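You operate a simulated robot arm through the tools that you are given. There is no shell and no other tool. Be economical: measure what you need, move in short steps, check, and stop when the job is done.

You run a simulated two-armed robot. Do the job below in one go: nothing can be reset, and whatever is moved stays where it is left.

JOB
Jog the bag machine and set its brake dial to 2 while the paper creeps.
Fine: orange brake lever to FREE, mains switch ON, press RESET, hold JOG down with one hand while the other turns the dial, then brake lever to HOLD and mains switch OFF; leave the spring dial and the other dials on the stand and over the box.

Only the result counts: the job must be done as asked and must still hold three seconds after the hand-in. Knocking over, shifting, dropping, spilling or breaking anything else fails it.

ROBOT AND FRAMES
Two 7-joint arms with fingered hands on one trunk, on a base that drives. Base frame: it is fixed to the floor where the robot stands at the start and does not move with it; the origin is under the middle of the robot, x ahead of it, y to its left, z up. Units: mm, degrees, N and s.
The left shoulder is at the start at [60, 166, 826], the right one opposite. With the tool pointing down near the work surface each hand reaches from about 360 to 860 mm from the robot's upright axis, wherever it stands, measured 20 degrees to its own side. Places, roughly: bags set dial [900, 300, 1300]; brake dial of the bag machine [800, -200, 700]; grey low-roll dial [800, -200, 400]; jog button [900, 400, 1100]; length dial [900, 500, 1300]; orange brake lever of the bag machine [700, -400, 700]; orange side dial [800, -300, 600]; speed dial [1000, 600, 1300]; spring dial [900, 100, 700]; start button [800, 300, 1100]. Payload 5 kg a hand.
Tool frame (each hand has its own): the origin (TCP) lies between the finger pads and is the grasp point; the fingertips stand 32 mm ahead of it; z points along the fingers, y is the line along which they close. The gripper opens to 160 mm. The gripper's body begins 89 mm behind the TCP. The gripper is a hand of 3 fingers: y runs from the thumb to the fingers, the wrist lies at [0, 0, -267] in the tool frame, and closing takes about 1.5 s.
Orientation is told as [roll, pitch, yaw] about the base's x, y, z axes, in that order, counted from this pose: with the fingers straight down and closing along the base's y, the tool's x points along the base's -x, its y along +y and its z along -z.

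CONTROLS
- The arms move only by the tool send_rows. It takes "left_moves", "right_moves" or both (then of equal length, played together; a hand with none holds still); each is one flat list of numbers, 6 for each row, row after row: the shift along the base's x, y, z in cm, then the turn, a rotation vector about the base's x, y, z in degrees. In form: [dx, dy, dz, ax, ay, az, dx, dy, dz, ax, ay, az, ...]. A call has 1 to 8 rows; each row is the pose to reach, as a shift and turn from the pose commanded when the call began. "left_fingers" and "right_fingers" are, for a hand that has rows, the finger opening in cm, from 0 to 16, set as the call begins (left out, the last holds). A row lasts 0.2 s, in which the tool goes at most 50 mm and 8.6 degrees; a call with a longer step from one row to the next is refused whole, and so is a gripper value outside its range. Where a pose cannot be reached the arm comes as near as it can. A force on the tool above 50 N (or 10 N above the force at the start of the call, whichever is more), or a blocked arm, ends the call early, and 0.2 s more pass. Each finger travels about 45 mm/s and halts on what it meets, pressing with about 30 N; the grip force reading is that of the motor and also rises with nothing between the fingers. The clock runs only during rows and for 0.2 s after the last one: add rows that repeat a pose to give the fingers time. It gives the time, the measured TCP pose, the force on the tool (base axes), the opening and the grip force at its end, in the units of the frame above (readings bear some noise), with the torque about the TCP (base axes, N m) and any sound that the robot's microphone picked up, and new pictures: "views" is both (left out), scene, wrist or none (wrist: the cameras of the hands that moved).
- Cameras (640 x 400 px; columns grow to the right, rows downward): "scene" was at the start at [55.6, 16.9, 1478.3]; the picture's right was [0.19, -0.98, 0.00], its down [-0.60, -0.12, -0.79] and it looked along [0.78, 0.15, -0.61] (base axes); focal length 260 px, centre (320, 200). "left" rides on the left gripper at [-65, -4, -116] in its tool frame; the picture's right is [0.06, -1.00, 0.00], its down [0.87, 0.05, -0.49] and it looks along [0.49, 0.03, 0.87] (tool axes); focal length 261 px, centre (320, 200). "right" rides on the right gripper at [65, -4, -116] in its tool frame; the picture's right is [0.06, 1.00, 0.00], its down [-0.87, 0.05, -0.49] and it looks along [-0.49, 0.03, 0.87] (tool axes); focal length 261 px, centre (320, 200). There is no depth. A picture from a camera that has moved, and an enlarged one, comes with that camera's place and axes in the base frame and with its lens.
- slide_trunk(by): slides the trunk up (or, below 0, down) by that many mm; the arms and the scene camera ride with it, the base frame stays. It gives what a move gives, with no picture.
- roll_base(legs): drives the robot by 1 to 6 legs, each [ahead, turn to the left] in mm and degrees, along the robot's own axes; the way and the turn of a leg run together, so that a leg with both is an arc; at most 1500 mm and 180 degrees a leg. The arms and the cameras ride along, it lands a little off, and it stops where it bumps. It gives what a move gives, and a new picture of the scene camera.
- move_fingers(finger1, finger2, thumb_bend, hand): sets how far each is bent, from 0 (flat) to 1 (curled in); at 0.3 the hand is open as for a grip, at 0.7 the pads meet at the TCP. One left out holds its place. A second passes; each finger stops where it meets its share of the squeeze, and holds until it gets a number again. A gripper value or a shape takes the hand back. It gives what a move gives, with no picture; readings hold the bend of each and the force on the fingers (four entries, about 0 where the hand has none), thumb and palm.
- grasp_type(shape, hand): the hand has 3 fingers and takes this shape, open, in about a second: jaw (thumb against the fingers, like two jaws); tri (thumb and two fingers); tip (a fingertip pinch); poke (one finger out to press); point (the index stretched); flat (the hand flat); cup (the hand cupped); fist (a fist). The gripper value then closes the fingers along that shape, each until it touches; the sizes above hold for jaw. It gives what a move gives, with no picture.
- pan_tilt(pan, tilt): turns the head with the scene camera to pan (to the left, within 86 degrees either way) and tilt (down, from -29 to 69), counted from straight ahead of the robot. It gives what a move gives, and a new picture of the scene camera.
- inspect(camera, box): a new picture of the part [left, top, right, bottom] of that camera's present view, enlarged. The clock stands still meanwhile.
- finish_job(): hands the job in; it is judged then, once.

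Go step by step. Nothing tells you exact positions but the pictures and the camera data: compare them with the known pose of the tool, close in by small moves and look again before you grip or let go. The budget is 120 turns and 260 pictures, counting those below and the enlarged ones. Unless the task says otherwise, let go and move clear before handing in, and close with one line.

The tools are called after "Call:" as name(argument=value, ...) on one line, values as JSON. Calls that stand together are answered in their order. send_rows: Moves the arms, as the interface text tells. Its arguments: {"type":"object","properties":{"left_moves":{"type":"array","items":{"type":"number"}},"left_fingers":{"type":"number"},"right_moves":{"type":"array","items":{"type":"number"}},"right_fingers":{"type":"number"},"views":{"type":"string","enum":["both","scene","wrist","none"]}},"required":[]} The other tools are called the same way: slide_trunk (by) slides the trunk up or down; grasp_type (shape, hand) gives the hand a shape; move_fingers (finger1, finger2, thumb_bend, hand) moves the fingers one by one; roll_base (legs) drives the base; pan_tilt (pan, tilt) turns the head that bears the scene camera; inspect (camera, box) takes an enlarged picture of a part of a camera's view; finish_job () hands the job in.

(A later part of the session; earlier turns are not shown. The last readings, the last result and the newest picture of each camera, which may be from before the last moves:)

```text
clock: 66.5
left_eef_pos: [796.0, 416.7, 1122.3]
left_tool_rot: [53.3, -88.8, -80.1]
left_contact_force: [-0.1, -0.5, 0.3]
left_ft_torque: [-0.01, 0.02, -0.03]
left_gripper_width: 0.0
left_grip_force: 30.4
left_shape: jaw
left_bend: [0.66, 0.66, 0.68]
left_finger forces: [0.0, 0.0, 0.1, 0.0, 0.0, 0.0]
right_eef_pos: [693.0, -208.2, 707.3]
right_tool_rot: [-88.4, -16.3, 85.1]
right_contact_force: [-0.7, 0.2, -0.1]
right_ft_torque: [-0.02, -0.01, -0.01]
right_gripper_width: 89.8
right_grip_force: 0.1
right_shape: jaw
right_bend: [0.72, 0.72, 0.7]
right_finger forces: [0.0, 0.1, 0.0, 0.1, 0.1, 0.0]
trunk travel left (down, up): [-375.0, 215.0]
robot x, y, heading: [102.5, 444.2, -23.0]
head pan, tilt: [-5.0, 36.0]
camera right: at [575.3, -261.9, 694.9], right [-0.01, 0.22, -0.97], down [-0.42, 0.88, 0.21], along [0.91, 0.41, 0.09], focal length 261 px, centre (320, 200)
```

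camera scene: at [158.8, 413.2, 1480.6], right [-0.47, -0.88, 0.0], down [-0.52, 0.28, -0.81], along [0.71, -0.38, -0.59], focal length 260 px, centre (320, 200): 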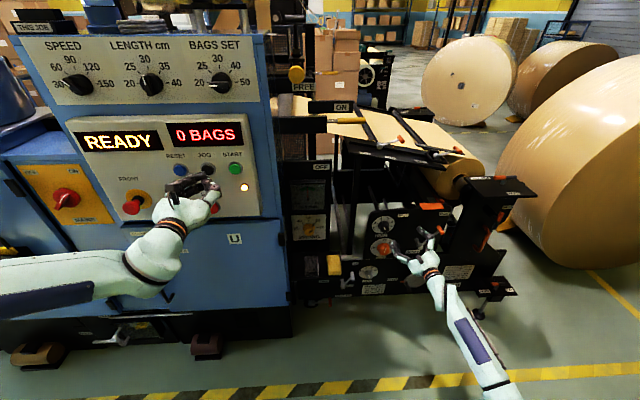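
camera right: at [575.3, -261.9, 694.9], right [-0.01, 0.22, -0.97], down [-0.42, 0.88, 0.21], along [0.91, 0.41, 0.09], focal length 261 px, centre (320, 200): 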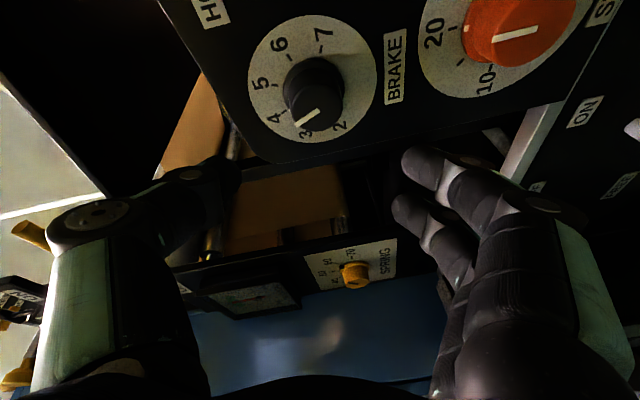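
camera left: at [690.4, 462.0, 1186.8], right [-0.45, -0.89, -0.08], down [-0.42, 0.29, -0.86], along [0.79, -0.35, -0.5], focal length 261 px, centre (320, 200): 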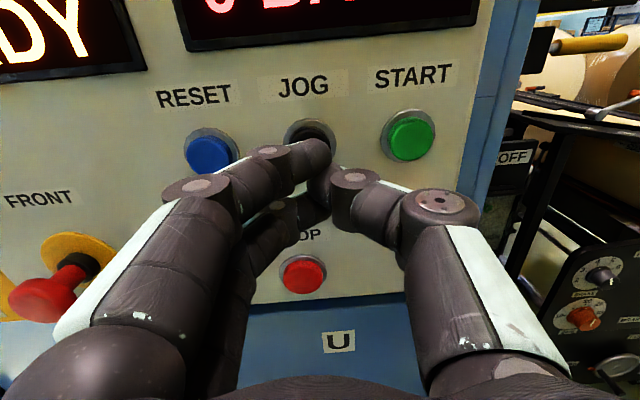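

The dial is reachable at this tilt. I'll go in so the fingertips straddle the knob, straightening the yaw part of the way.

Call:
send_rows(right_moves=[1.5, -0.7, -0.5, 0, 0, -3, 3, -1.4, -0.5, 0, 0, -6, 4.5, -2.1, -0.5, 0, 0, -10, 4.5, -2.1, -0.5, 0, 0, -10], views="wrist")

```text
clock: 67.5
left_eef_pos: [796.5, 416.8, 1122.5]
left_tool_rot: [53.2, -88.9, -79.9]
left_contact_force: [0.1, -0.1, 0.6]
left_ft_torque: [-0.01, -0.04, -0.01]
left_gripper_width: 0.0
left_grip_force: 30.2
left_shape: jaw
left_bend: [0.66, 0.66, 0.68]
left_finger forces: [0.1, 0.0, 0.0, 0.0, 0.0, 0.0]
right_eef_pos: [739.1, -229.2, 701.2]
right_tool_rot: [-88.3, -16.2, 75.2]
right_contact_force: [0.0, -0.8, 0.3]
right_ft_torque: [-0.01, 0.01, 0.0]
right_gripper_width: 89.4
right_grip_force: 0.1
right_shape: jaw
right_bend: [0.72, 0.72, 0.7]
right_finger forces: [0.0, 0.1, 0.0, 0.1, 0.0, 0.0]
trunk travel left (down, up): [-375.0, 215.0]
robot x, y, heading: [109.7, 443.6, -22.8]
head pan, tilt: [-5.0, 36.0]
camera right: at [611.9, -261.7, 690.3], right [0.03, 0.22, -0.97], down [-0.26, 0.94, 0.21], along [0.97, 0.25, 0.08], focal length 261 px, centre (320, 200)
```

right: 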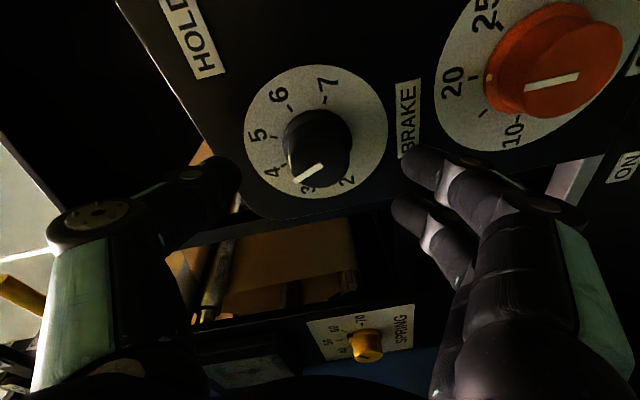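

I've a good view of the dial now, so I'll zoom in on the pointer.

Call:
inspect(camera="right", box=[230, 50, 406, 210])

```text
2.50 times, centred on (318, 130) of right
camera zoom: at [611.9, -261.7, 690.3], right [0.03, 0.22, -0.97], down [-0.26, 0.94, 0.21], along [0.97, 0.25, 0.08], focal length 652 px, centre (325, 375)
```

zoom: 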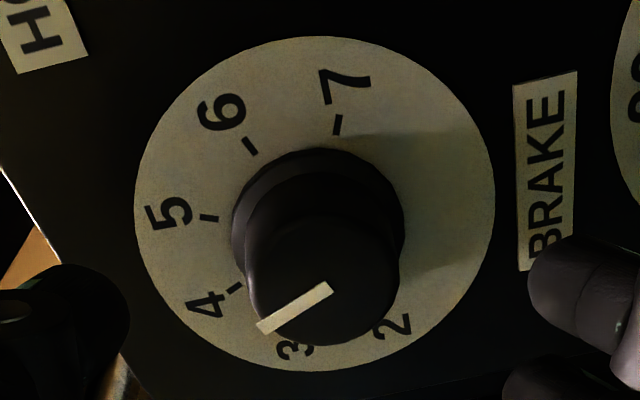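

The dial geometry is now clear: 45° per number, pointer at 4 (about -20°), and 2 at -112.5°, so about 90° counter-clockwise. I'll test the clockwise roll range here with the hand still clear of the knob.

Call:
send_rows(right_moves=[0, 0, -0.2, 7.3, -3.2, 0, 0, 0, -0.2, 14.7, -6.4, 0, 0, 0, -0.2, 22, -9.6, 0, 0, 0, -0.2, 29.3, -12.8, 0, 0, 0, -0.2, 36.7, -16, 0, 0, 0, -0.2, 36.7, -16, 0], views="wrist")

```text
clock: 68.9
left_eef_pos: [795.7, 415.9, 1122.5]
left_tool_rot: [53.6, -88.8, -80.2]
left_contact_force: [-0.2, -0.4, -0.2]
left_ft_torque: [0.0, 0.0, 0.03]
left_gripper_width: 0.0
left_grip_force: 30.2
left_shape: jaw
left_bend: [0.66, 0.66, 0.68]
left_finger forces: [0.0, 0.0, 0.0, 0.0, 0.0, 0.0]
right_eef_pos: [740.9, -219.4, 707.0]
right_tool_rot: [-98.0, -35.6, 81.5]
right_contact_force: [-1.2, -1.2, -1.3]
right_ft_torque: [0.06, -0.1, 0.11]
right_gripper_width: 89.4
right_grip_force: 0.1
right_shape: jaw
right_bend: [0.72, 0.72, 0.7]
right_finger forces: [0.1, 0.0, 0.0, 0.0, 0.0, 0.0]
right hand out of reach, approached as far as the arm can: row 2, 3, 4, 5
trunk travel left (down, up): [-375.0, 215.0]
robot x, y, heading: [105.8, 441.5, -23.0]
head pan, tilt: [-5.0, 36.0]
camera right: at [621.7, -247.1, 659.3], right [0.22, 0.5, -0.84], down [-0.36, 0.84, 0.41], along [0.91, 0.21, 0.36], focal length 261 px, centre (320, 200)
```

right: 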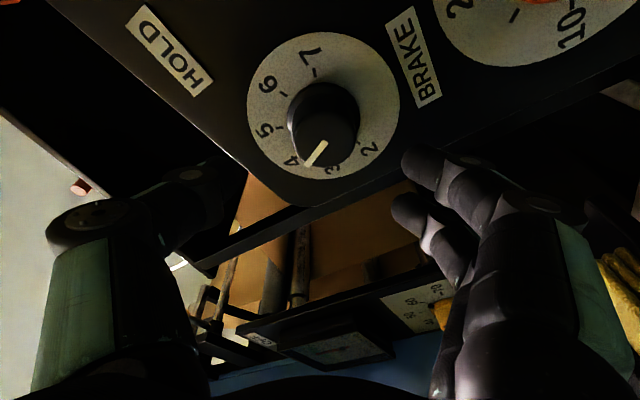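

The hand can reach about +36° clockwise roll. I'll move in around the knob without closing yet.

Call:
send_rows(right_moves=[0.5, -1, -0.5, 0, 0, 0, 1.1, -1.6, -1.1, 0, 0, 0, 1.8, -2.2, -1.1, 0, 0, 0, 1.8, -2.2, -1.1, 0, 0, 0], views="wrist")

```text
clock: 69.9
left_eef_pos: [795.5, 417.1, 1121.9]
left_tool_rot: [53.4, -88.8, -80.1]
left_contact_force: [-0.4, 0.1, -0.4]
left_ft_torque: [0.01, 0.01, 0.0]
left_gripper_width: 0.2
left_grip_force: 30.1
left_shape: jaw
left_bend: [0.66, 0.66, 0.68]
left_finger forces: [0.1, 0.0, 0.0, 0.0, 0.0, 0.1]
right_eef_pos: [757.9, -252.8, 688.1]
right_tool_rot: [-98.4, -55.5, 81.4]
right_contact_force: [-0.2, 0.5, -0.1]
right_ft_torque: [0.04, -0.01, 0.02]
right_gripper_width: 89.4
right_grip_force: 0.1
right_shape: jaw
right_bend: [0.72, 0.72, 0.7]
right_finger forces: [0.0, 0.0, 0.0, 0.0, 0.0, 0.1]
trunk travel left (down, up): [-375.0, 215.0]
robot x, y, heading: [109.8, 442.9, -22.9]
head pan, tilt: [-5.0, 36.0]
camera right: at [641.1, -260.3, 627.3], right [0.26, 0.75, -0.61], down [-0.38, 0.66, 0.65], along [0.89, 0.07, 0.46], focal length 261 px, centre (320, 200)
```

right: 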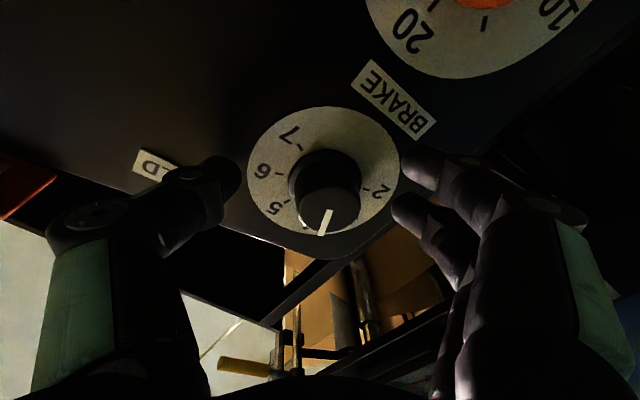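

The roll is now about +56°, which helps. I'll centre the fingers on the knob axis, then check.

Call:
send_rows(right_moves=[0.1, 1.2, 0.8, 0, 0, 0, 0.1, 1.2, 0.8, 0, 0, 0], views="wrist")

```text
clock: 70.5
left_eef_pos: [796.0, 417.7, 1123.2]
left_tool_rot: [53.5, -88.9, -80.2]
left_contact_force: [-0.1, -0.1, 0.3]
left_ft_torque: [-0.01, 0.02, -0.02]
left_gripper_width: 0.0
left_grip_force: 29.7
left_shape: jaw
left_bend: [0.66, 0.66, 0.68]
left_finger forces: [0.0, 0.0, 0.0, 0.1, 0.0, 0.0]
right_eef_pos: [758.3, -239.6, 696.9]
right_tool_rot: [-98.3, -55.6, 81.4]
right_contact_force: [-0.5, -0.7, -1.2]
right_ft_torque: [0.0, 0.0, 0.0]
right_gripper_width: 89.7
right_grip_force: 0.0
right_shape: jaw
right_bend: [0.72, 0.72, 0.7]
right_finger forces: [0.1, 0.0, 0.1, 0.0, 0.1, 0.1]
trunk travel left (down, up): [-375.0, 215.0]
robot x, y, heading: [106.0, 442.2, -22.8]
head pan, tilt: [-5.0, 36.0]
camera right: at [642.0, -247.9, 635.2], right [0.26, 0.75, -0.61], down [-0.38, 0.66, 0.65], along [0.89, 0.07, 0.46], focal length 261 px, centre (320, 200)
```

right: 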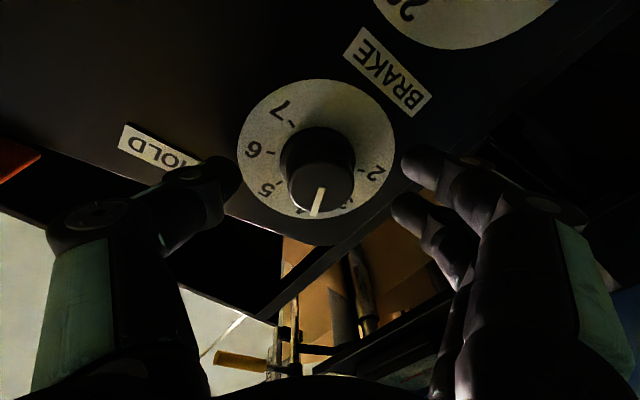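

The knob sits centred between thumb and fingers. Now I'll press and hold JOG with the left hand.

Call:
send_rows(left_moves=[2, -0.9, 0, 0, 0, 0, 3.67, -1.6, 0, 0, 0, 0, 4.04, -1.76, 0, 0, 0, 0, 4.22, -1.84, 0, 0, 0, 0, 4.4, -1.92, 0, 0, 0, 0], views="scene")

```text
clock: 71.7
left_eef_pos: [835.5, 398.7, 1122.6]
left_tool_rot: [52.0, -88.9, -79.0]
left_contact_force: [-38.1, 19.2, -7.5]
left_ft_torque: [0.03, 0.01, -0.15]
left_gripper_width: 0.0
left_grip_force: 29.8
left_shape: jaw
left_bend: [0.67, 0.66, 0.68]
left_finger forces: [0.0, 0.0, 0.0, 0.1, 53.5, 0.0]
right_eef_pos: [756.5, -238.9, 698.7]
right_tool_rot: [-98.7, -55.5, 81.6]
right_contact_force: [-0.3, -0.3, 0.1]
right_ft_torque: [0.0, 0.01, 0.01]
right_gripper_width: 89.4
right_grip_force: 0.0
right_shape: jaw
right_bend: [0.72, 0.72, 0.7]
right_finger forces: [0.0, 0.0, 0.0, 0.0, 0.0, 0.0]
trunk travel left (down, up): [-375.0, 215.0]
robot x, y, heading: [107.8, 441.2, -23.0]
head pan, tilt: [-5.0, 36.0]
heard: click
camera scene: at [154.6, 415.7, 1480.6], right [-0.47, -0.88, 0.0], down [-0.52, 0.27, -0.81], along [0.72, -0.38, -0.59], focal length 260 px, centre (320, 200)
```

scene: 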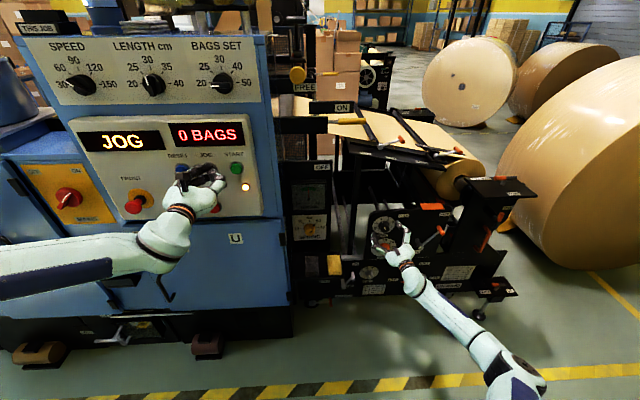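

The display reads JOG and the paper is creeping. I'll close the right hand on the dial.

Call:
send_rows(right_moves=[0, 0, 0, 0, 0, 0, 0, 0, 0, 0, 0, 0, 0, 0, 0, 0, 0, 0, 0, 0, 0, 0, 0, 0, 0, 0, 0, 0, 0, 0, 0, 0, 0, 0, 0, 0], right_fingers=0, views="wrist")

```text
clock: 73.1
left_eef_pos: [837.0, 399.7, 1122.8]
left_tool_rot: [56.2, -88.9, -83.0]
left_contact_force: [-39.2, 15.2, -11.0]
left_ft_torque: [0.14, 0.15, -0.22]
left_gripper_width: 0.0
left_grip_force: 30.0
left_shape: jaw
left_bend: [0.67, 0.67, 0.69]
left_finger forces: [0.1, 0.0, 0.0, 0.0, 59.2, 0.1]
right_eef_pos: [757.5, -238.6, 698.1]
right_tool_rot: [-98.5, -55.4, 81.6]
right_contact_force: [1.4, -0.4, -0.6]
right_ft_torque: [-0.04, -0.01, 0.04]
right_gripper_width: 27.3
right_grip_force: 30.1
right_shape: jaw
right_bend: [0.73, 0.73, 0.7]
right_finger forces: [12.8, 11.4, 0.0, 0.1, 26.5, 0.1]
trunk travel left (down, up): [-375.0, 215.0]
robot x, y, heading: [109.1, 439.8, -22.9]
head pan, tilt: [-5.0, 36.0]
camera right: at [640.8, -247.2, 637.5], right [0.26, 0.75, -0.61], down [-0.39, 0.66, 0.64], along [0.88, 0.07, 0.46], focal length 261 px, centre (320, 200)
```

right: 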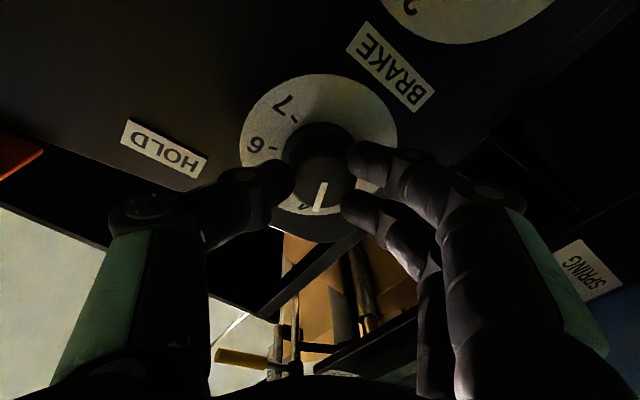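

The dial is gripped on both sides. I'll turn counter-clockwise about the dial axis.

Call:
send_rows(right_moves=[0, 0, 0, -7.34, 3.19, 0, 0, 0, 0, -14.7, 6.4, 0, 0, 0, 0, -22, 9.6, 0, 0, 0, 0, -29.4, 12.8, 0, 0, 0, 0, -36.7, 16, 0, 0, 0, 0, -44, 19.1, 0, 0, 0, 0, -51.4, 22.3, 0, 0, 0, 0, -56, 24.4, 0], views="both")

```text
clock: 74.9
left_eef_pos: [836.2, 398.0, 1124.9]
left_tool_rot: [62.2, -88.9, -88.9]
left_contact_force: [-33.8, 13.5, -7.1]
left_ft_torque: [0.14, 0.09, -0.27]
left_gripper_width: 0.0
left_grip_force: 30.4
left_shape: jaw
left_bend: [0.67, 0.67, 0.69]
left_finger forces: [0.0, 0.1, 0.0, 0.0, 57.3, 0.0]
right_eef_pos: [758.0, -237.2, 701.4]
right_tool_rot: [-85.6, 4.6, 74.9]
right_contact_force: [-6.0, 4.8, 12.8]
right_ft_torque: [-0.05, -0.24, 0.13]
right_gripper_width: 27.4
right_grip_force: 29.9
right_shape: jaw
right_bend: [0.73, 0.73, 0.7]
right_finger forces: [12.0, 12.2, 0.0, 0.0, 36.2, 0.0]
trunk travel left (down, up): [-375.0, 215.0]
robot x, y, heading: [107.9, 442.3, -22.8]
head pan, tilt: [-5.0, 36.0]
camera scene: at [153.9, 416.1, 1480.9], right [-0.47, -0.88, 0.0], down [-0.52, 0.27, -0.81], along [0.72, -0.38, -0.58], focal length 260 px, centre (320, 200)
camera right: at [631.1, -269.2, 719.5], right [-0.11, -0.12, -0.99], down [-0.25, 0.96, -0.09], along [0.96, 0.24, -0.14], focal length 261 px, centre (320, 200)
```

scene: 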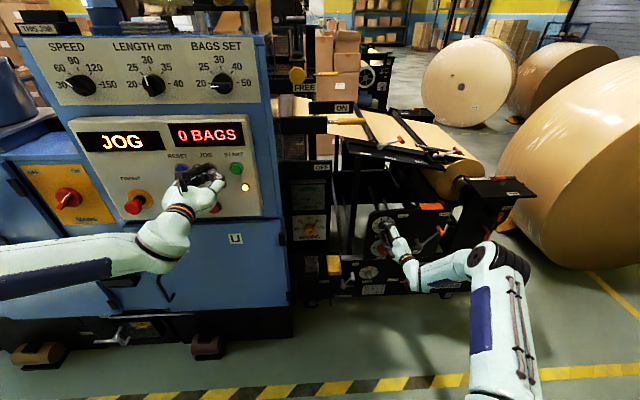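
right: 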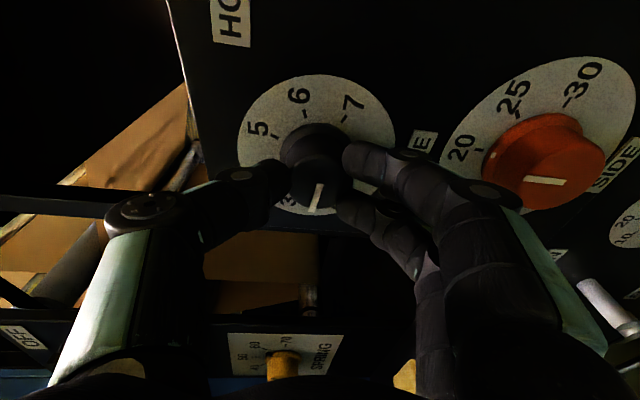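

JOG still holds and the dial has turned about 61°. I'll open, roll the hand back clockwise and regrip for the rest.

Call:
send_rows(right_moves=[0, 0, 0, 0, 0, 0, 0, 0, 0, 0, 0, 0, 0, 0, 0, 0, 0, 0, 0, 0, -0.1, 7.3, -3.2, 0, 0, 0, -0.2, 14.7, -6.4, 0, 0, 0, -0.3, 22, -9.6, 0, 0, 0, -0.3, 29.4, -12.8, 0, 0, 0, -0.3, 36.7, -16, 0], right_fingers=9, views="wrist")

Call:
inspect(camera="right", box=[230, 60, 406, 220])

```text
clock: 76.7
left_eef_pos: [837.1, 399.2, 1124.5]
left_tool_rot: [62.2, -88.8, -88.8]
left_contact_force: [-38.8, 13.9, -0.2]
left_ft_torque: [-0.06, -0.12, -0.29]
left_gripper_width: 0.1
left_grip_force: 30.0
left_shape: jaw
left_bend: [0.67, 0.67, 0.69]
left_finger forces: [0.0, 0.0, 0.0, 0.0, 60.1, 0.0]
right_eef_pos: [757.7, -237.7, 696.8]
right_tool_rot: [-92.1, -35.1, 76.8]
right_contact_force: [0.0, 0.0, -0.4]
right_ft_torque: [0.0, 0.0, -0.03]
right_gripper_width: 89.2
right_grip_force: 0.2
right_shape: jaw
right_bend: [0.72, 0.72, 0.7]
right_finger forces: [0.0, 0.1, 0.1, 0.0, 0.0, 0.1]
trunk travel left (down, up): [-375.0, 215.0]
robot x, y, heading: [108.1, 441.5, -22.8]
head pan, tilt: [-5.0, 36.0]
camera right: at [633.5, -263.2, 658.5], right [0.15, 0.5, -0.85], down [-0.31, 0.84, 0.44], along [0.94, 0.19, 0.28], focal length 261 px, centre (320, 200)
```

right: 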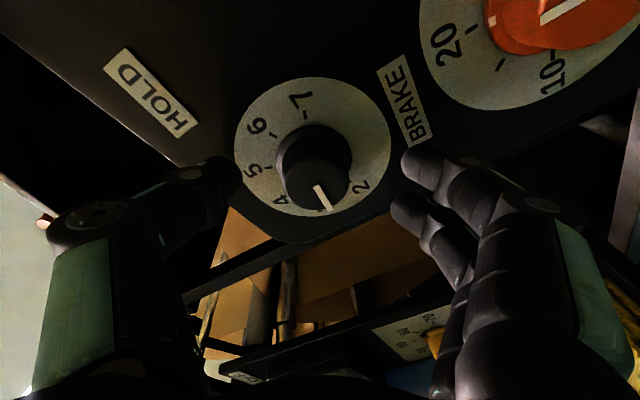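

```text
2.50 times, centred on (318, 140) of right
camera zoom: at [633.5, -263.2, 658.5], right [0.15, 0.5, -0.85], down [-0.31, 0.84, 0.44], along [0.94, 0.19, 0.28], focal length 652 px, centre (325, 350)
```

zoom: 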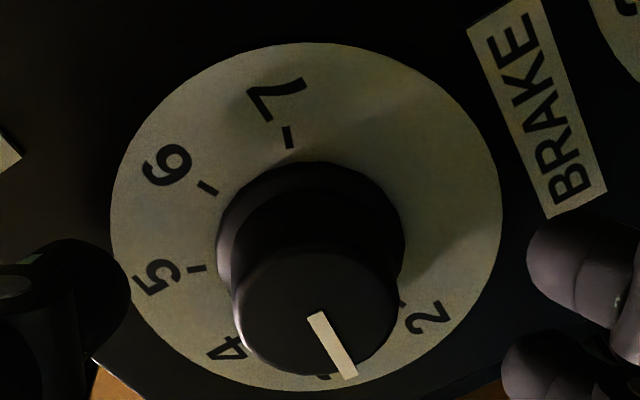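

The pointer measures about -85°, so 28° more is needed to reach 2. I'll close again.

Call:
send_rows(right_moves=[0, 0, 0.1, 0, 0, 0, 0, 0, 0.1, 0, 0, 0, 0, 0, 0.1, 0, 0, 0, 0, 0, 0.1, 0, 0, 0, 0, 0, 0.1, 0, 0, 0, 0, 0, 0.1, 0, 0, 0], right_fingers=0, views="none")

Call:
send_rows(right_moves=[0, 0, 0, -6.4, 2.8, 0, 0, 0, 0, -12.8, 5.6, 0, 0, 0, 0, -19.3, 8.4, 0, 0, 0, 0, -25.7, 11.2, 0, 0, 0, 0, -25.7, 11.2, 0], views="both")

Call:
inspect(camera="right", box=[230, 60, 406, 220])

```text
clock: 78.1
left_eef_pos: [836.4, 398.2, 1124.9]
left_tool_rot: [62.0, -88.8, -88.8]
left_contact_force: [-38.9, 13.6, 0.0]
left_ft_torque: [-0.05, -0.12, -0.3]
left_gripper_width: 0.1
left_grip_force: 30.4
left_shape: jaw
left_bend: [0.67, 0.67, 0.69]
left_finger forces: [0.0, 0.0, 0.0, 0.1, 60.2, 0.1]
right_eef_pos: [757.7, -237.9, 697.5]
right_tool_rot: [-92.2, -34.9, 76.8]
right_contact_force: [0.3, -1.1, -0.6]
right_ft_torque: [0.01, 0.05, 0.03]
right_gripper_width: 27.9
right_grip_force: 29.9
right_shape: jaw
right_bend: [0.72, 0.73, 0.7]
right_finger forces: [12.2, 11.5, 0.0, 0.0, 26.3, 0.0]
trunk travel left (down, up): [-375.0, 215.0]
robot x, y, heading: [113.0, 440.1, -22.9]
head pan, tilt: [-5.0, 36.0]
```

```text
clock: 79.3
left_eef_pos: [836.0, 398.4, 1124.9]
left_tool_rot: [60.9, -88.9, -87.8]
left_contact_force: [-35.7, 12.3, -2.3]
left_ft_torque: [-0.02, -0.07, -0.28]
left_gripper_width: 0.4
left_grip_force: 30.2
left_shape: jaw
left_bend: [0.67, 0.67, 0.69]
left_finger forces: [0.0, 0.0, 0.0, 0.0, 58.7, 0.0]
right_eef_pos: [756.5, -238.8, 698.4]
right_tool_rot: [-87.4, -7.2, 74.9]
right_contact_force: [-4.0, -1.5, 8.8]
right_ft_torque: [-0.06, -0.13, 0.0]
right_gripper_width: 27.6
right_grip_force: 30.5
right_shape: jaw
right_bend: [0.72, 0.73, 0.7]
right_finger forces: [12.3, 11.8, 0.1, 0.0, 33.6, 0.1]
trunk travel left (down, up): [-375.0, 215.0]
robot x, y, heading: [110.0, 442.1, -23.1]
head pan, tilt: [-5.0, 36.0]
camera scene: at [153.6, 415.5, 1480.9], right [-0.47, -0.88, 0.0], down [-0.52, 0.27, -0.81], along [0.72, -0.38, -0.58], focal length 260 px, centre (320, 200)
camera right: at [629.5, -271.8, 699.7], right [-0.03, 0.07, -1.0], down [-0.25, 0.96, 0.08], along [0.97, 0.25, -0.01], focal length 261 px, centre (320, 200)
```

scene: 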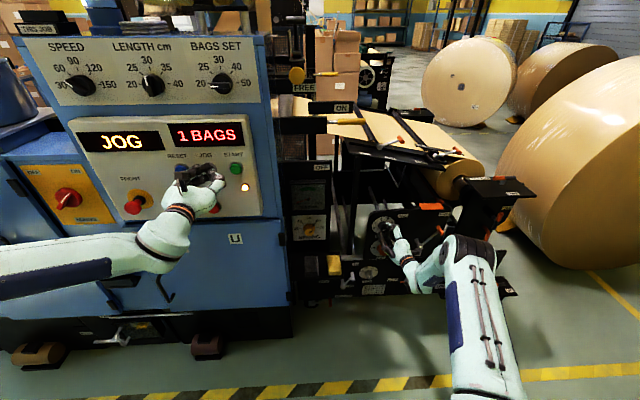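
right: 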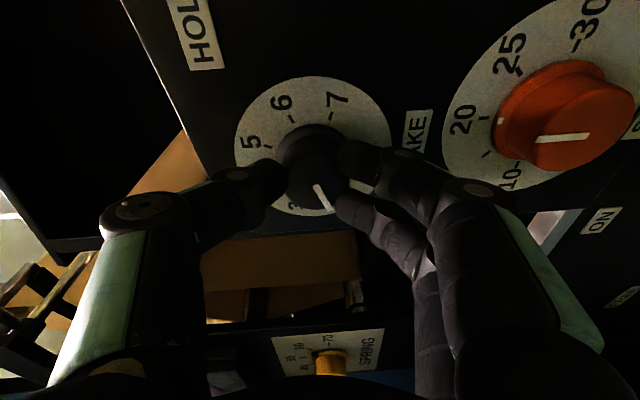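

```text
2.50 times, centred on (318, 140) of right
camera zoom: at [629.5, -271.8, 699.7], right [-0.03, 0.07, -1.0], down [-0.25, 0.96, 0.08], along [0.97, 0.25, -0.01], focal length 652 px, centre (325, 350)
```

zoom: 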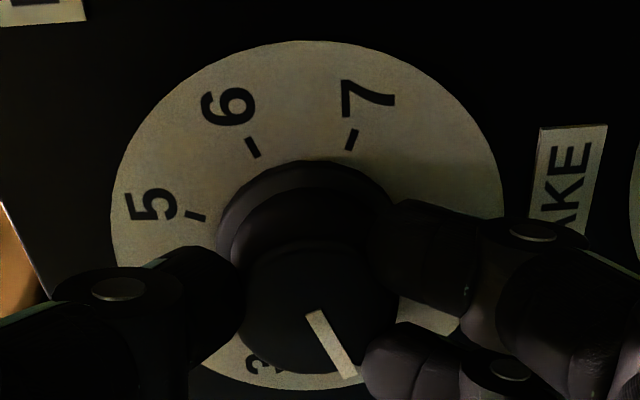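

The pointer now measures -111°, practically at 2 (-112.5°). I'll open the hand while JOG is still held and check again.

Call:
send_rows(right_moves=[0, 0, 0, 0, 0, 0, 0, 0, 0, 0, 0, 0, 0, 0, 0, 0, 0, 0, 0, 0, 0, 0, 0, 0], right_fingers=9, views="none")

Call:
inspect(camera="right", box=[230, 60, 406, 220])

```text
clock: 80.3
left_eef_pos: [836.4, 399.2, 1124.7]
left_tool_rot: [62.4, -88.8, -89.2]
left_contact_force: [-39.9, 14.8, 0.1]
left_ft_torque: [-0.02, -0.13, -0.32]
left_gripper_width: 0.0
left_grip_force: 30.1
left_shape: jaw
left_bend: [0.67, 0.67, 0.69]
left_finger forces: [0.1, 0.1, 0.1, 0.0, 60.4, 0.0]
right_eef_pos: [756.4, -238.0, 696.1]
right_tool_rot: [-87.2, -7.3, 75.0]
right_contact_force: [-0.2, 0.0, -0.6]
right_ft_torque: [-0.02, -0.01, -0.05]
right_gripper_width: 89.2
right_grip_force: 0.0
right_shape: jaw
right_bend: [0.72, 0.72, 0.7]
right_finger forces: [0.1, 0.0, 0.0, 0.1, 0.1, 0.1]
trunk travel left (down, up): [-375.0, 215.0]
robot x, y, heading: [110.9, 443.1, -22.9]
head pan, tilt: [-5.0, 36.0]
```

```text
2.50 times, centred on (318, 140) of right
camera zoom: at [630.0, -271.3, 698.2], right [-0.03, 0.08, -1.0], down [-0.25, 0.96, 0.08], along [0.97, 0.25, -0.01], focal length 652 px, centre (325, 350)
```

zoom: 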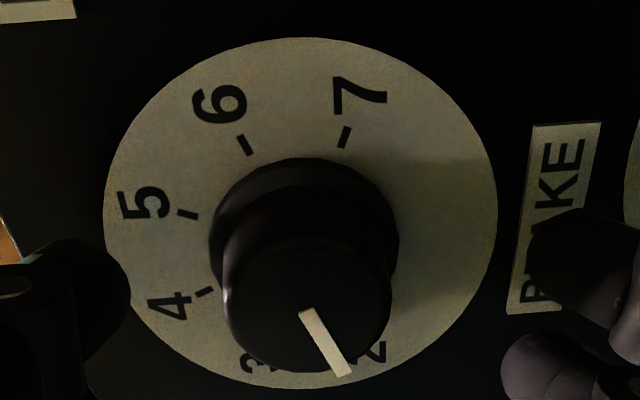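

The dial reads 2 within about a degree. I'll release JOG and back both hands out.

Call:
send_rows(left_moves=[-2, 0.9, 0, 0, 0, 0, -5, 2.2, 0, 0, 0, 0, -8, 3.5, 0, 0, 0, 0, -11, 4.8, 0, 0, 0, 0], right_moves=[-2, 0.9, 0, 0, 0, 0, -4, 1.8, 0, 0, 0, 0, -6, 2.6, 0, 0, 0, 0, -8, 3.5, 0, 0, 0, 0], views="both")

Call:
inspect(camera="scene", box=[340, 190, 460, 265])

```text
clock: 81.3
left_eef_pos: [739.8, 444.6, 1126.7]
left_tool_rot: [50.2, -88.9, -76.9]
left_contact_force: [0.3, 0.7, -0.2]
left_ft_torque: [-0.01, 0.06, 0.02]
left_gripper_width: 0.2
left_grip_force: 30.5
left_shape: jaw
left_bend: [0.66, 0.66, 0.68]
left_finger forces: [0.1, 0.0, 0.1, 0.0, 0.0, 0.1]
left hand out of reach, approached as far as the arm can: row 4
right_eef_pos: [678.7, -205.2, 695.2]
right_tool_rot: [-87.1, -7.3, 74.9]
right_contact_force: [-0.3, 1.0, -0.2]
right_ft_torque: [-0.01, 0.02, 0.0]
right_gripper_width: 89.1
right_grip_force: 0.1
right_shape: jaw
right_bend: [0.72, 0.72, 0.7]
right_finger forces: [0.0, 0.0, 0.0, 0.0, 0.0, 0.1]
trunk travel left (down, up): [-375.0, 215.0]
robot x, y, heading: [108.0, 442.2, -23.0]
head pan, tilt: [-5.0, 36.0]
camera scene: at [158.9, 413.6, 1480.6], right [-0.47, -0.88, 0.0], down [-0.52, 0.28, -0.81], along [0.71, -0.38, -0.59], focal length 260 px, centre (320, 200)
camera right: at [551.3, -238.0, 696.5], right [-0.03, 0.08, -1.0], down [-0.25, 0.96, 0.08], along [0.97, 0.25, -0.01], focal length 261 px, centre (320, 200)
camera left: at [634.2, 490.0, 1191.4], right [-0.45, -0.89, -0.08], down [-0.42, 0.29, -0.86], along [0.79, -0.35, -0.5], focal length 261 px, centre (320, 200)
```

scene: 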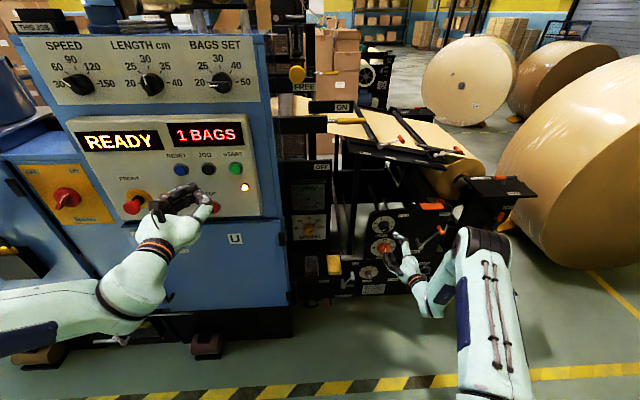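
right: 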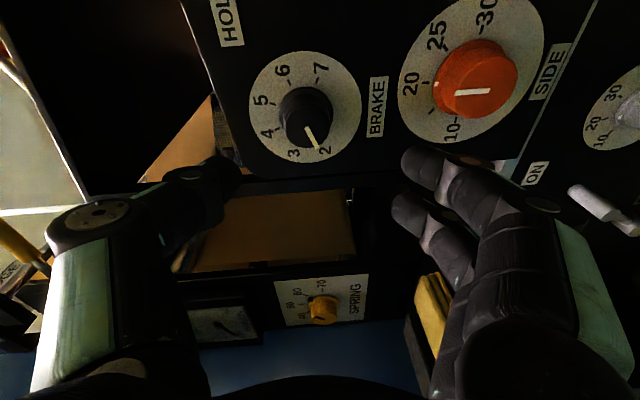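
left: 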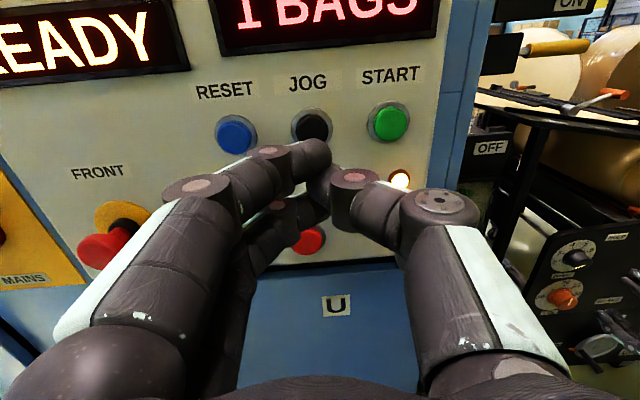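

```text
5.33 times, centred on (400, 228) of scene
camera zoom: at [158.9, 413.6, 1480.6], right [-0.47, -0.88, 0.0], down [-0.52, 0.28, -0.81], along [0.71, -0.38, -0.59], focal length 1389 px, centre (-107, 53)
```

zoom: 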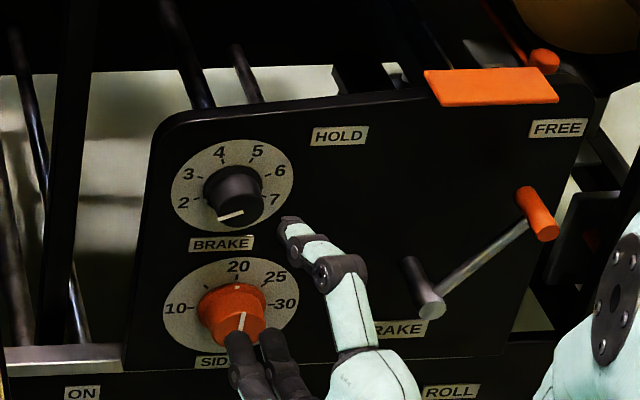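

READY is back with the dial at 2 and SIDE still at 20. Next the right hand goes to the lever peg at FREE (about u = 155, z = 698) to pinch it and swing it back to HOLD.

Call:
send_rows(right_moves=[-3, -1, 0, 0, 0, 0, -5, -4, 0, -3, 1.3, -2, -6.5, -7, 0.1, -6, 2.6, -4, -8, -10, 0.2, -10, 4, -6, -9, -13, 0.3, -14, 6, -8, -10, -16, 0.4, -18, 8, -9, -10.5, -19, 0.5, -20, 8.8, -9, -10.8, -21.2, 0.5, -20, 8.8, -9], views="wrist")

```text
clock: 83.1
left_eef_pos: [738.4, 443.3, 1127.5]
left_tool_rot: [52.8, -88.7, -79.4]
left_contact_force: [-0.5, 0.3, 0.1]
left_ft_torque: [0.01, -0.01, 0.03]
left_gripper_width: 0.1
left_grip_force: 30.0
left_shape: jaw
left_bend: [0.66, 0.66, 0.68]
left_finger forces: [0.0, 0.0, 0.0, 0.1, 0.0, 0.0]
right_eef_pos: [570.9, -417.5, 698.2]
right_tool_rot: [-85.3, 14.4, 65.8]
right_contact_force: [-0.5, -1.1, 0.5]
right_ft_torque: [-0.01, 0.01, -0.03]
right_gripper_width: 89.3
right_grip_force: 0.1
right_shape: jaw
right_bend: [0.72, 0.72, 0.7]
right_finger forces: [0.0, 0.1, 0.0, 0.0, 0.0, 0.0]
trunk travel left (down, up): [-375.0, 215.0]
robot x, y, heading: [112.6, 443.7, -23.1]
head pan, tilt: [-5.0, 36.0]
camera right: at [441.8, -423.5, 726.8], right [-0.2, -0.25, -0.95], down [-0.11, 0.97, -0.23], along [0.97, 0.06, -0.22], focal length 261 px, centre (320, 200)
```

right: 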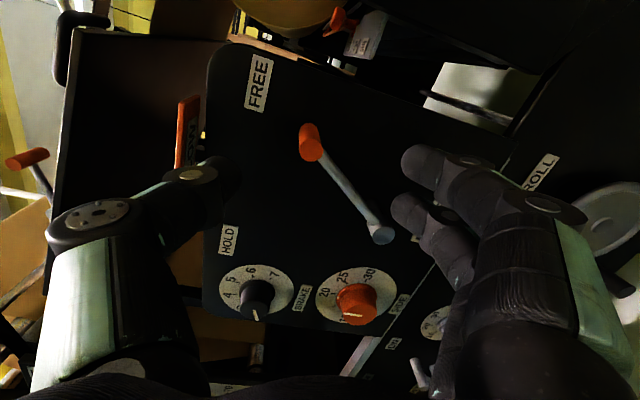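

The peg sits at about u = 158, z = 699. I'll move in around it and close.

Call:
send_rows(right_moves=[2.3, -1.2, 0.1, 0, 0, 0, 4.6, -2.5, 0.1, 0, 0, 0, 6.9, -3.7, 0.1, 0, 0, 0, 6.9, -3.7, 0.1, 0, 0, 0], views="wrist")

Call:
send_rows(right_moves=[0, 0, 0, 0, 0, 0, 0, 0, 0, 0, 0, 0, 0, 0, 0, 0, 0, 0, 0, 0, 0, 0, 0, 0, 0, 0, 0, 0, 0, 0, 0, 0, 0, 0, 0, 0], right_fingers=0, views="wrist")

```text
clock: 84.1
left_eef_pos: [739.9, 443.3, 1127.7]
left_tool_rot: [52.2, -88.8, -78.9]
left_contact_force: [0.2, 0.2, -1.1]
left_ft_torque: [0.02, 0.02, -0.01]
left_gripper_width: 0.2
left_grip_force: 29.4
left_shape: jaw
left_bend: [0.66, 0.66, 0.68]
left_finger forces: [0.0, 0.1, 0.1, 0.0, 0.0, 0.1]
right_eef_pos: [638.9, -453.8, 700.6]
right_tool_rot: [-85.4, 14.5, 65.8]
right_contact_force: [-0.9, -0.3, -0.6]
right_ft_torque: [0.0, -0.01, 0.0]
right_gripper_width: 89.4
right_grip_force: 0.1
right_shape: jaw
right_bend: [0.72, 0.72, 0.7]
right_finger forces: [0.1, 0.0, 0.0, 0.1, 0.0, 0.0]
trunk travel left (down, up): [-375.0, 215.0]
robot x, y, heading: [112.3, 443.3, -23.1]
head pan, tilt: [-5.0, 36.0]
camera right: at [511.4, -460.9, 729.4], right [-0.2, -0.25, -0.95], down [-0.11, 0.97, -0.23], along [0.97, 0.06, -0.22], focal length 261 px, centre (320, 200)
```

right: 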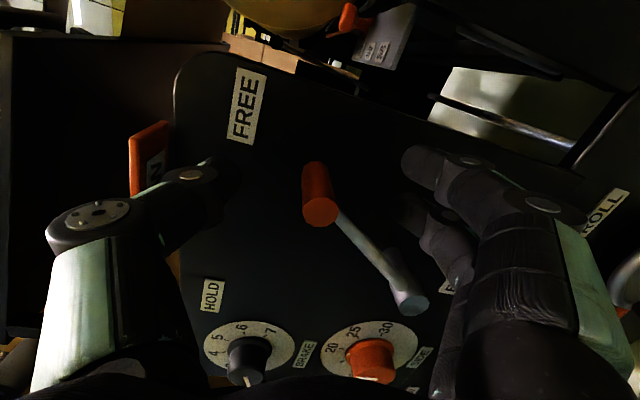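

```text
clock: 85.5
left_eef_pos: [739.4, 442.7, 1127.0]
left_tool_rot: [52.6, -88.7, -79.1]
left_contact_force: [0.4, -0.9, 0.5]
left_ft_torque: [0.0, 0.0, -0.01]
left_gripper_width: 0.0
left_grip_force: 29.9
left_shape: jaw
left_bend: [0.66, 0.66, 0.68]
left_finger forces: [0.0, 0.0, 0.1, 0.0, 0.0, 0.0]
right_eef_pos: [640.1, -453.2, 702.4]
right_tool_rot: [-85.6, 14.6, 65.9]
right_contact_force: [1.7, -2.5, 2.6]
right_ft_torque: [-0.23, 0.08, -0.05]
right_gripper_width: 9.5
right_grip_force: 23.8
right_shape: jaw
right_bend: [0.67, 0.73, 0.7]
right_finger forces: [0.1, 10.1, 0.0, 0.0, 16.7, 0.0]
trunk travel left (down, up): [-375.0, 215.0]
robot x, y, heading: [109.6, 442.7, -23.2]
head pan, tilt: [-5.0, 36.0]
camera right: at [511.5, -460.9, 730.8], right [-0.2, -0.25, -0.95], down [-0.11, 0.97, -0.23], along [0.97, 0.06, -0.22], focal length 261 px, centre (320, 200)
```

right: 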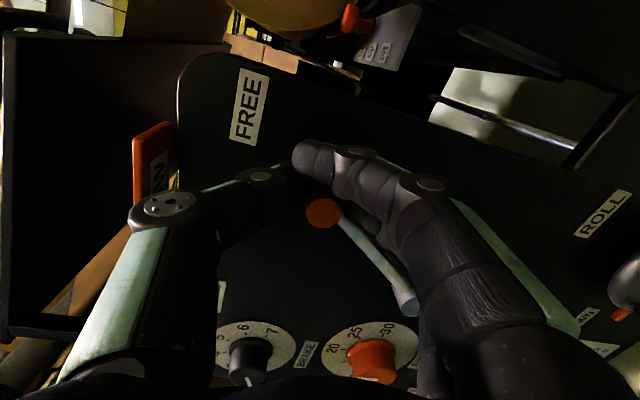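

One finger is hooked on the right of the peg and the others grip it. I'll swing the lever back along its arc to HOLD.

Call:
send_rows(right_moves=[0.68, 1.56, 0.96, 0, 0, 0, 1.52, 3.48, 1.7, 0, 0, 0, 2.39, 5.5, 2.1, 0, 0, 0, 3.27, 7.52, 2.1, 0, 0, 0, 4.15, 9.54, 1.7, 0, 0, 0, 4.99, 11.46, 0.96, 0, 0, 0, 5.67, 13.02, 0, 0, 0, 0, 6, 13.8, -0.4, 0, 0, 0], views="both")

```text
clock: 87.1
left_eef_pos: [740.4, 439.3, 1127.7]
left_tool_rot: [49.3, -88.7, -76.2]
left_contact_force: [-0.5, 0.6, 0.2]
left_ft_torque: [0.01, -0.01, -0.03]
left_gripper_width: 0.0
left_grip_force: 29.6
left_shape: jaw
left_bend: [0.66, 0.66, 0.68]
left_finger forces: [0.1, 0.0, 0.0, 0.0, 0.0, 0.0]
right_eef_pos: [683.5, -347.3, 713.5]
right_tool_rot: [-86.3, 14.8, 63.7]
right_contact_force: [0.3, -12.5, 5.6]
right_ft_torque: [-0.1, -0.03, -0.26]
right_gripper_width: 2.7
right_grip_force: 30.5
right_shape: jaw
right_bend: [0.68, 0.75, 0.71]
right_finger forces: [0.0, 13.4, 0.1, 0.0, 0.0, 0.0]
trunk travel left (down, up): [-375.0, 215.0]
robot x, y, heading: [108.9, 439.1, -23.8]
head pan, tilt: [-5.0, 36.0]
stopped in row 7 (right hand): the force on the tool passed its limit at 60 N (the readings are from after the stop); the commanded pose is now the measured one
camera scene: at [158.6, 413.2, 1480.6], right [-0.48, -0.88, 0.0], down [-0.52, 0.28, -0.81], along [0.71, -0.39, -0.59], focal length 260 px, centre (320, 200)
camera right: at [554.2, -349.4, 741.3], right [-0.2, -0.25, -0.95], down [-0.07, 0.97, -0.24], along [0.98, 0.02, -0.21], focal length 261 px, centre (320, 200)
```

scene: 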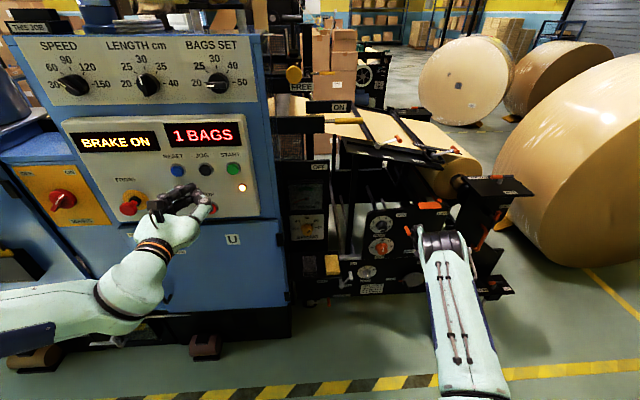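
right: 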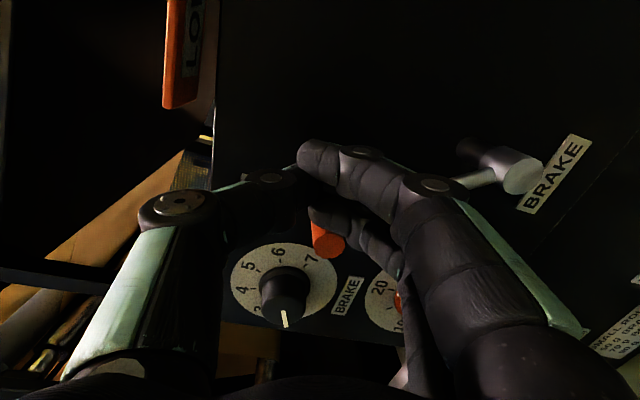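

The display reads BRAKE ON and the lever hit its HOLD stop. I'll ease the right hand off and back out.

Call:
send_rows(right_moves=[-0.8, -1.8, 0, 0, 0, 0, -1.2, -2.2, 0.2, 0, 0, 0, -4, -1, 0.2, 0, 0, 0, -7, 0.3, 0.2, 0, 0, 0, -10, 1.6, 0.2, 0, 0, 0, -13, 2.9, 0.2, 0, 0, 0], views="both")

Call:
inspect(camera="right", box=[180, 150, 480, 350])

```text
clock: 88.5
left_eef_pos: [739.6, 439.0, 1127.6]
left_tool_rot: [52.9, -88.6, -80.0]
left_contact_force: [0.3, 0.1, -0.4]
left_ft_torque: [0.03, 0.03, 0.03]
left_gripper_width: 0.1
left_grip_force: 30.6
left_shape: jaw
left_bend: [0.66, 0.66, 0.68]
left_finger forces: [0.0, 0.0, 0.0, 0.0, 0.0, 0.0]
right_eef_pos: [552.4, -315.7, 713.5]
right_tool_rot: [-86.1, 14.6, 64.0]
right_contact_force: [-0.4, -0.3, 0.3]
right_ft_torque: [-0.03, 0.0, 0.03]
right_gripper_width: 2.9
right_grip_force: 29.6
right_shape: jaw
right_bend: [0.68, 0.76, 0.71]
right_finger forces: [0.0, 0.0, 0.0, 0.0, 0.0, 0.1]
trunk travel left (down, up): [-375.0, 215.0]
robot x, y, heading: [108.3, 444.2, -23.4]
head pan, tilt: [-5.0, 36.0]
camera scene: at [158.2, 412.7, 1480.6], right [-0.48, -0.88, 0.0], down [-0.52, 0.28, -0.81], along [0.71, -0.39, -0.59], focal length 260 px, centre (320, 200)
camera right: at [424.5, -319.1, 741.7], right [-0.2, -0.25, -0.95], down [-0.08, 0.97, -0.24], along [0.98, 0.03, -0.21], focal length 261 px, centre (320, 200)
```

scene: 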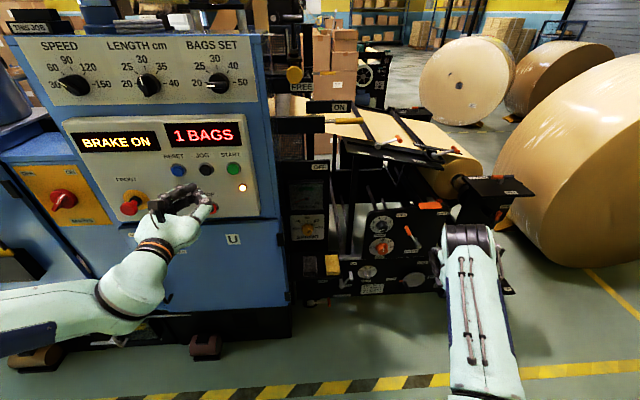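
right: 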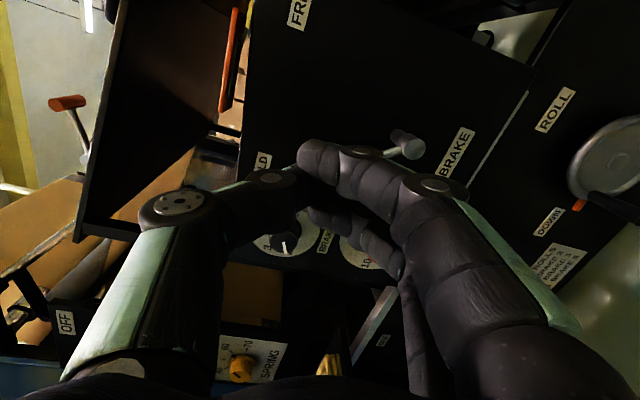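

```text
2.00 times, centred on (330, 250) of right
camera zoom: at [424.5, -319.1, 741.7], right [-0.2, -0.25, -0.95], down [-0.08, 0.97, -0.24], along [0.98, 0.03, -0.21], focal length 521 px, centre (300, 100)
```

zoom: 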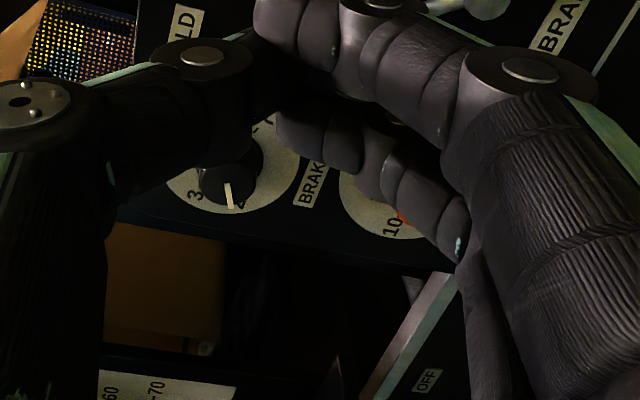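

Lever and dial look right; I'll zoom the scene camera to confirm, then take the left hand to the mains switch.

Call:
inspect(camera="scene", box=[340, 190, 460, 265])

Call:
send_rows(left_moves=[2, 5, -1, 0, 0, 0, 4, 10, -2, 7, -3, 0, 6, 15, -3.5, 14, -6, 0, 8, 20, -5, 21, -9, 0, 10, 25, -6.5, 28, -12, 0, 12, 30, -8, 35, -15, 0, 14, 35, -9.5, 42, -18, 0, 16, 39.5, -10.8, 44, -19, 0], left_fingers=8, views="wrist")

```text
5.33 times, centred on (400, 228) of scene
camera zoom: at [158.2, 412.7, 1480.6], right [-0.48, -0.88, 0.0], down [-0.52, 0.28, -0.81], along [0.71, -0.39, -0.59], focal length 1389 px, centre (-107, 53)
```

zoom: 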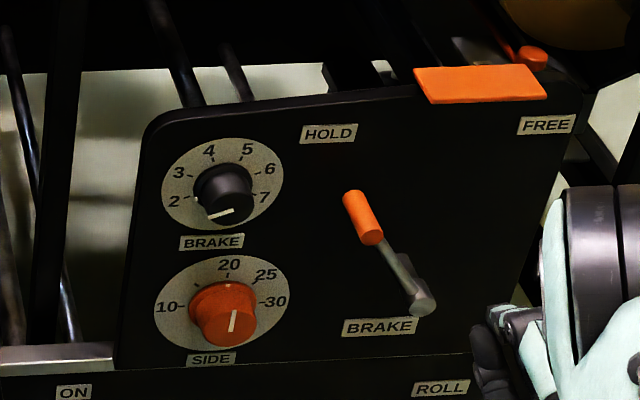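

```text
refused: row 1 steps farther than a row can; nothing moved
```

Lever is at HOLD, BRAKE dial at 2, SIDE at 20. The previous step was too long, so I'll use smaller ones for the left hand.

Call:
send_rows(left_moves=[1.48, 3.56, -0.9, 6.7, -2.9, 0, 2.96, 7.12, -1.8, 13.4, -5.8, 0, 4.44, 10.7, -2.7, 20.1, -8.7, 0, 5.9, 14.2, -3.6, 26.8, -11.7, 0, 7.4, 17.8, -4.5, 33.5, -14.6, 0, 8.9, 21.4, -5.4, 40.3, -17.5, 0, 10.4, 24.9, -6.3, 44, -19.1, 0, 11.9, 28.5, -7.2, 44, -19.1, 0], left_fingers=8, views="none")

Call:
send_rows(left_moves=[1.48, 3.56, -0.9, 0, 0, 0, 2.96, 7.12, -1.8, 0, 0, 0, 4.44, 10.7, -2.7, 0, 0, 0, 5.9, 14.2, -3.6, 0, 0, 0, 5.9, 14.2, -3.6, 0, 0, 0], views="wrist")

```text
clock: 90.3
left_eef_pos: [858.7, 724.0, 1055.6]
left_tool_rot: [85.9, -40.9, -112.5]
left_contact_force: [-0.7, 0.4, 0.5]
left_ft_torque: [0.02, 0.01, 0.02]
left_gripper_width: 79.9
left_grip_force: 0.0
left_shape: jaw
left_bend: [0.72, 0.72, 0.7]
left_finger forces: [0.0, 0.1, 0.0, 0.1, 0.0, 0.0]
right_eef_pos: [554.8, -316.2, 714.1]
right_tool_rot: [-86.2, 14.8, 64.0]
right_contact_force: [-0.4, 0.4, 0.2]
right_ft_torque: [0.0, 0.01, -0.01]
right_gripper_width: 3.2
right_grip_force: 29.9
right_shape: jaw
right_bend: [0.68, 0.76, 0.71]
right_finger forces: [0.0, 0.0, 0.0, 0.0, 0.2, 0.0]
trunk travel left (down, up): [-375.0, 215.0]
robot x, y, heading: [107.3, 441.8, -23.2]
head pan, tilt: [-5.0, 36.0]
```

```text
clock: 91.5
left_eef_pos: [918.8, 865.5, 1019.1]
left_tool_rot: [85.8, -41.0, -112.6]
left_contact_force: [0.9, 0.0, 0.4]
left_ft_torque: [-0.02, 0.01, 0.01]
left_gripper_width: 79.8
left_grip_force: 0.1
left_shape: jaw
left_bend: [0.72, 0.72, 0.7]
left_finger forces: [0.0, 0.0, 0.1, 0.0, 0.0, 0.0]
right_eef_pos: [554.1, -316.3, 714.1]
right_tool_rot: [-86.1, 14.7, 64.0]
right_contact_force: [-0.9, 0.0, -0.3]
right_ft_torque: [-0.03, -0.02, -0.02]
right_gripper_width: 3.1
right_grip_force: 30.3
right_shape: jaw
right_bend: [0.68, 0.76, 0.71]
right_finger forces: [0.1, 0.0, 0.0, 0.0, 0.0, 0.1]
trunk travel left (down, up): [-375.0, 215.0]
robot x, y, heading: [107.1, 441.1, -23.2]
head pan, tilt: [-5.0, 36.0]
camera left: at [792.6, 866.6, 1062.8], right [-0.3, -0.53, -0.79], down [-0.17, 0.85, -0.5], along [0.94, -0.01, -0.35], focal length 261 px, centre (320, 200)
```

left: 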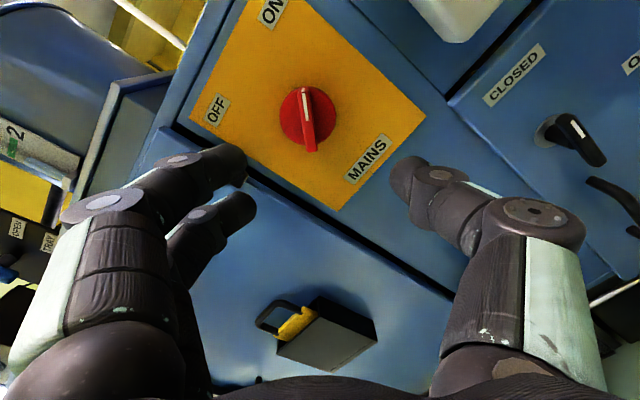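

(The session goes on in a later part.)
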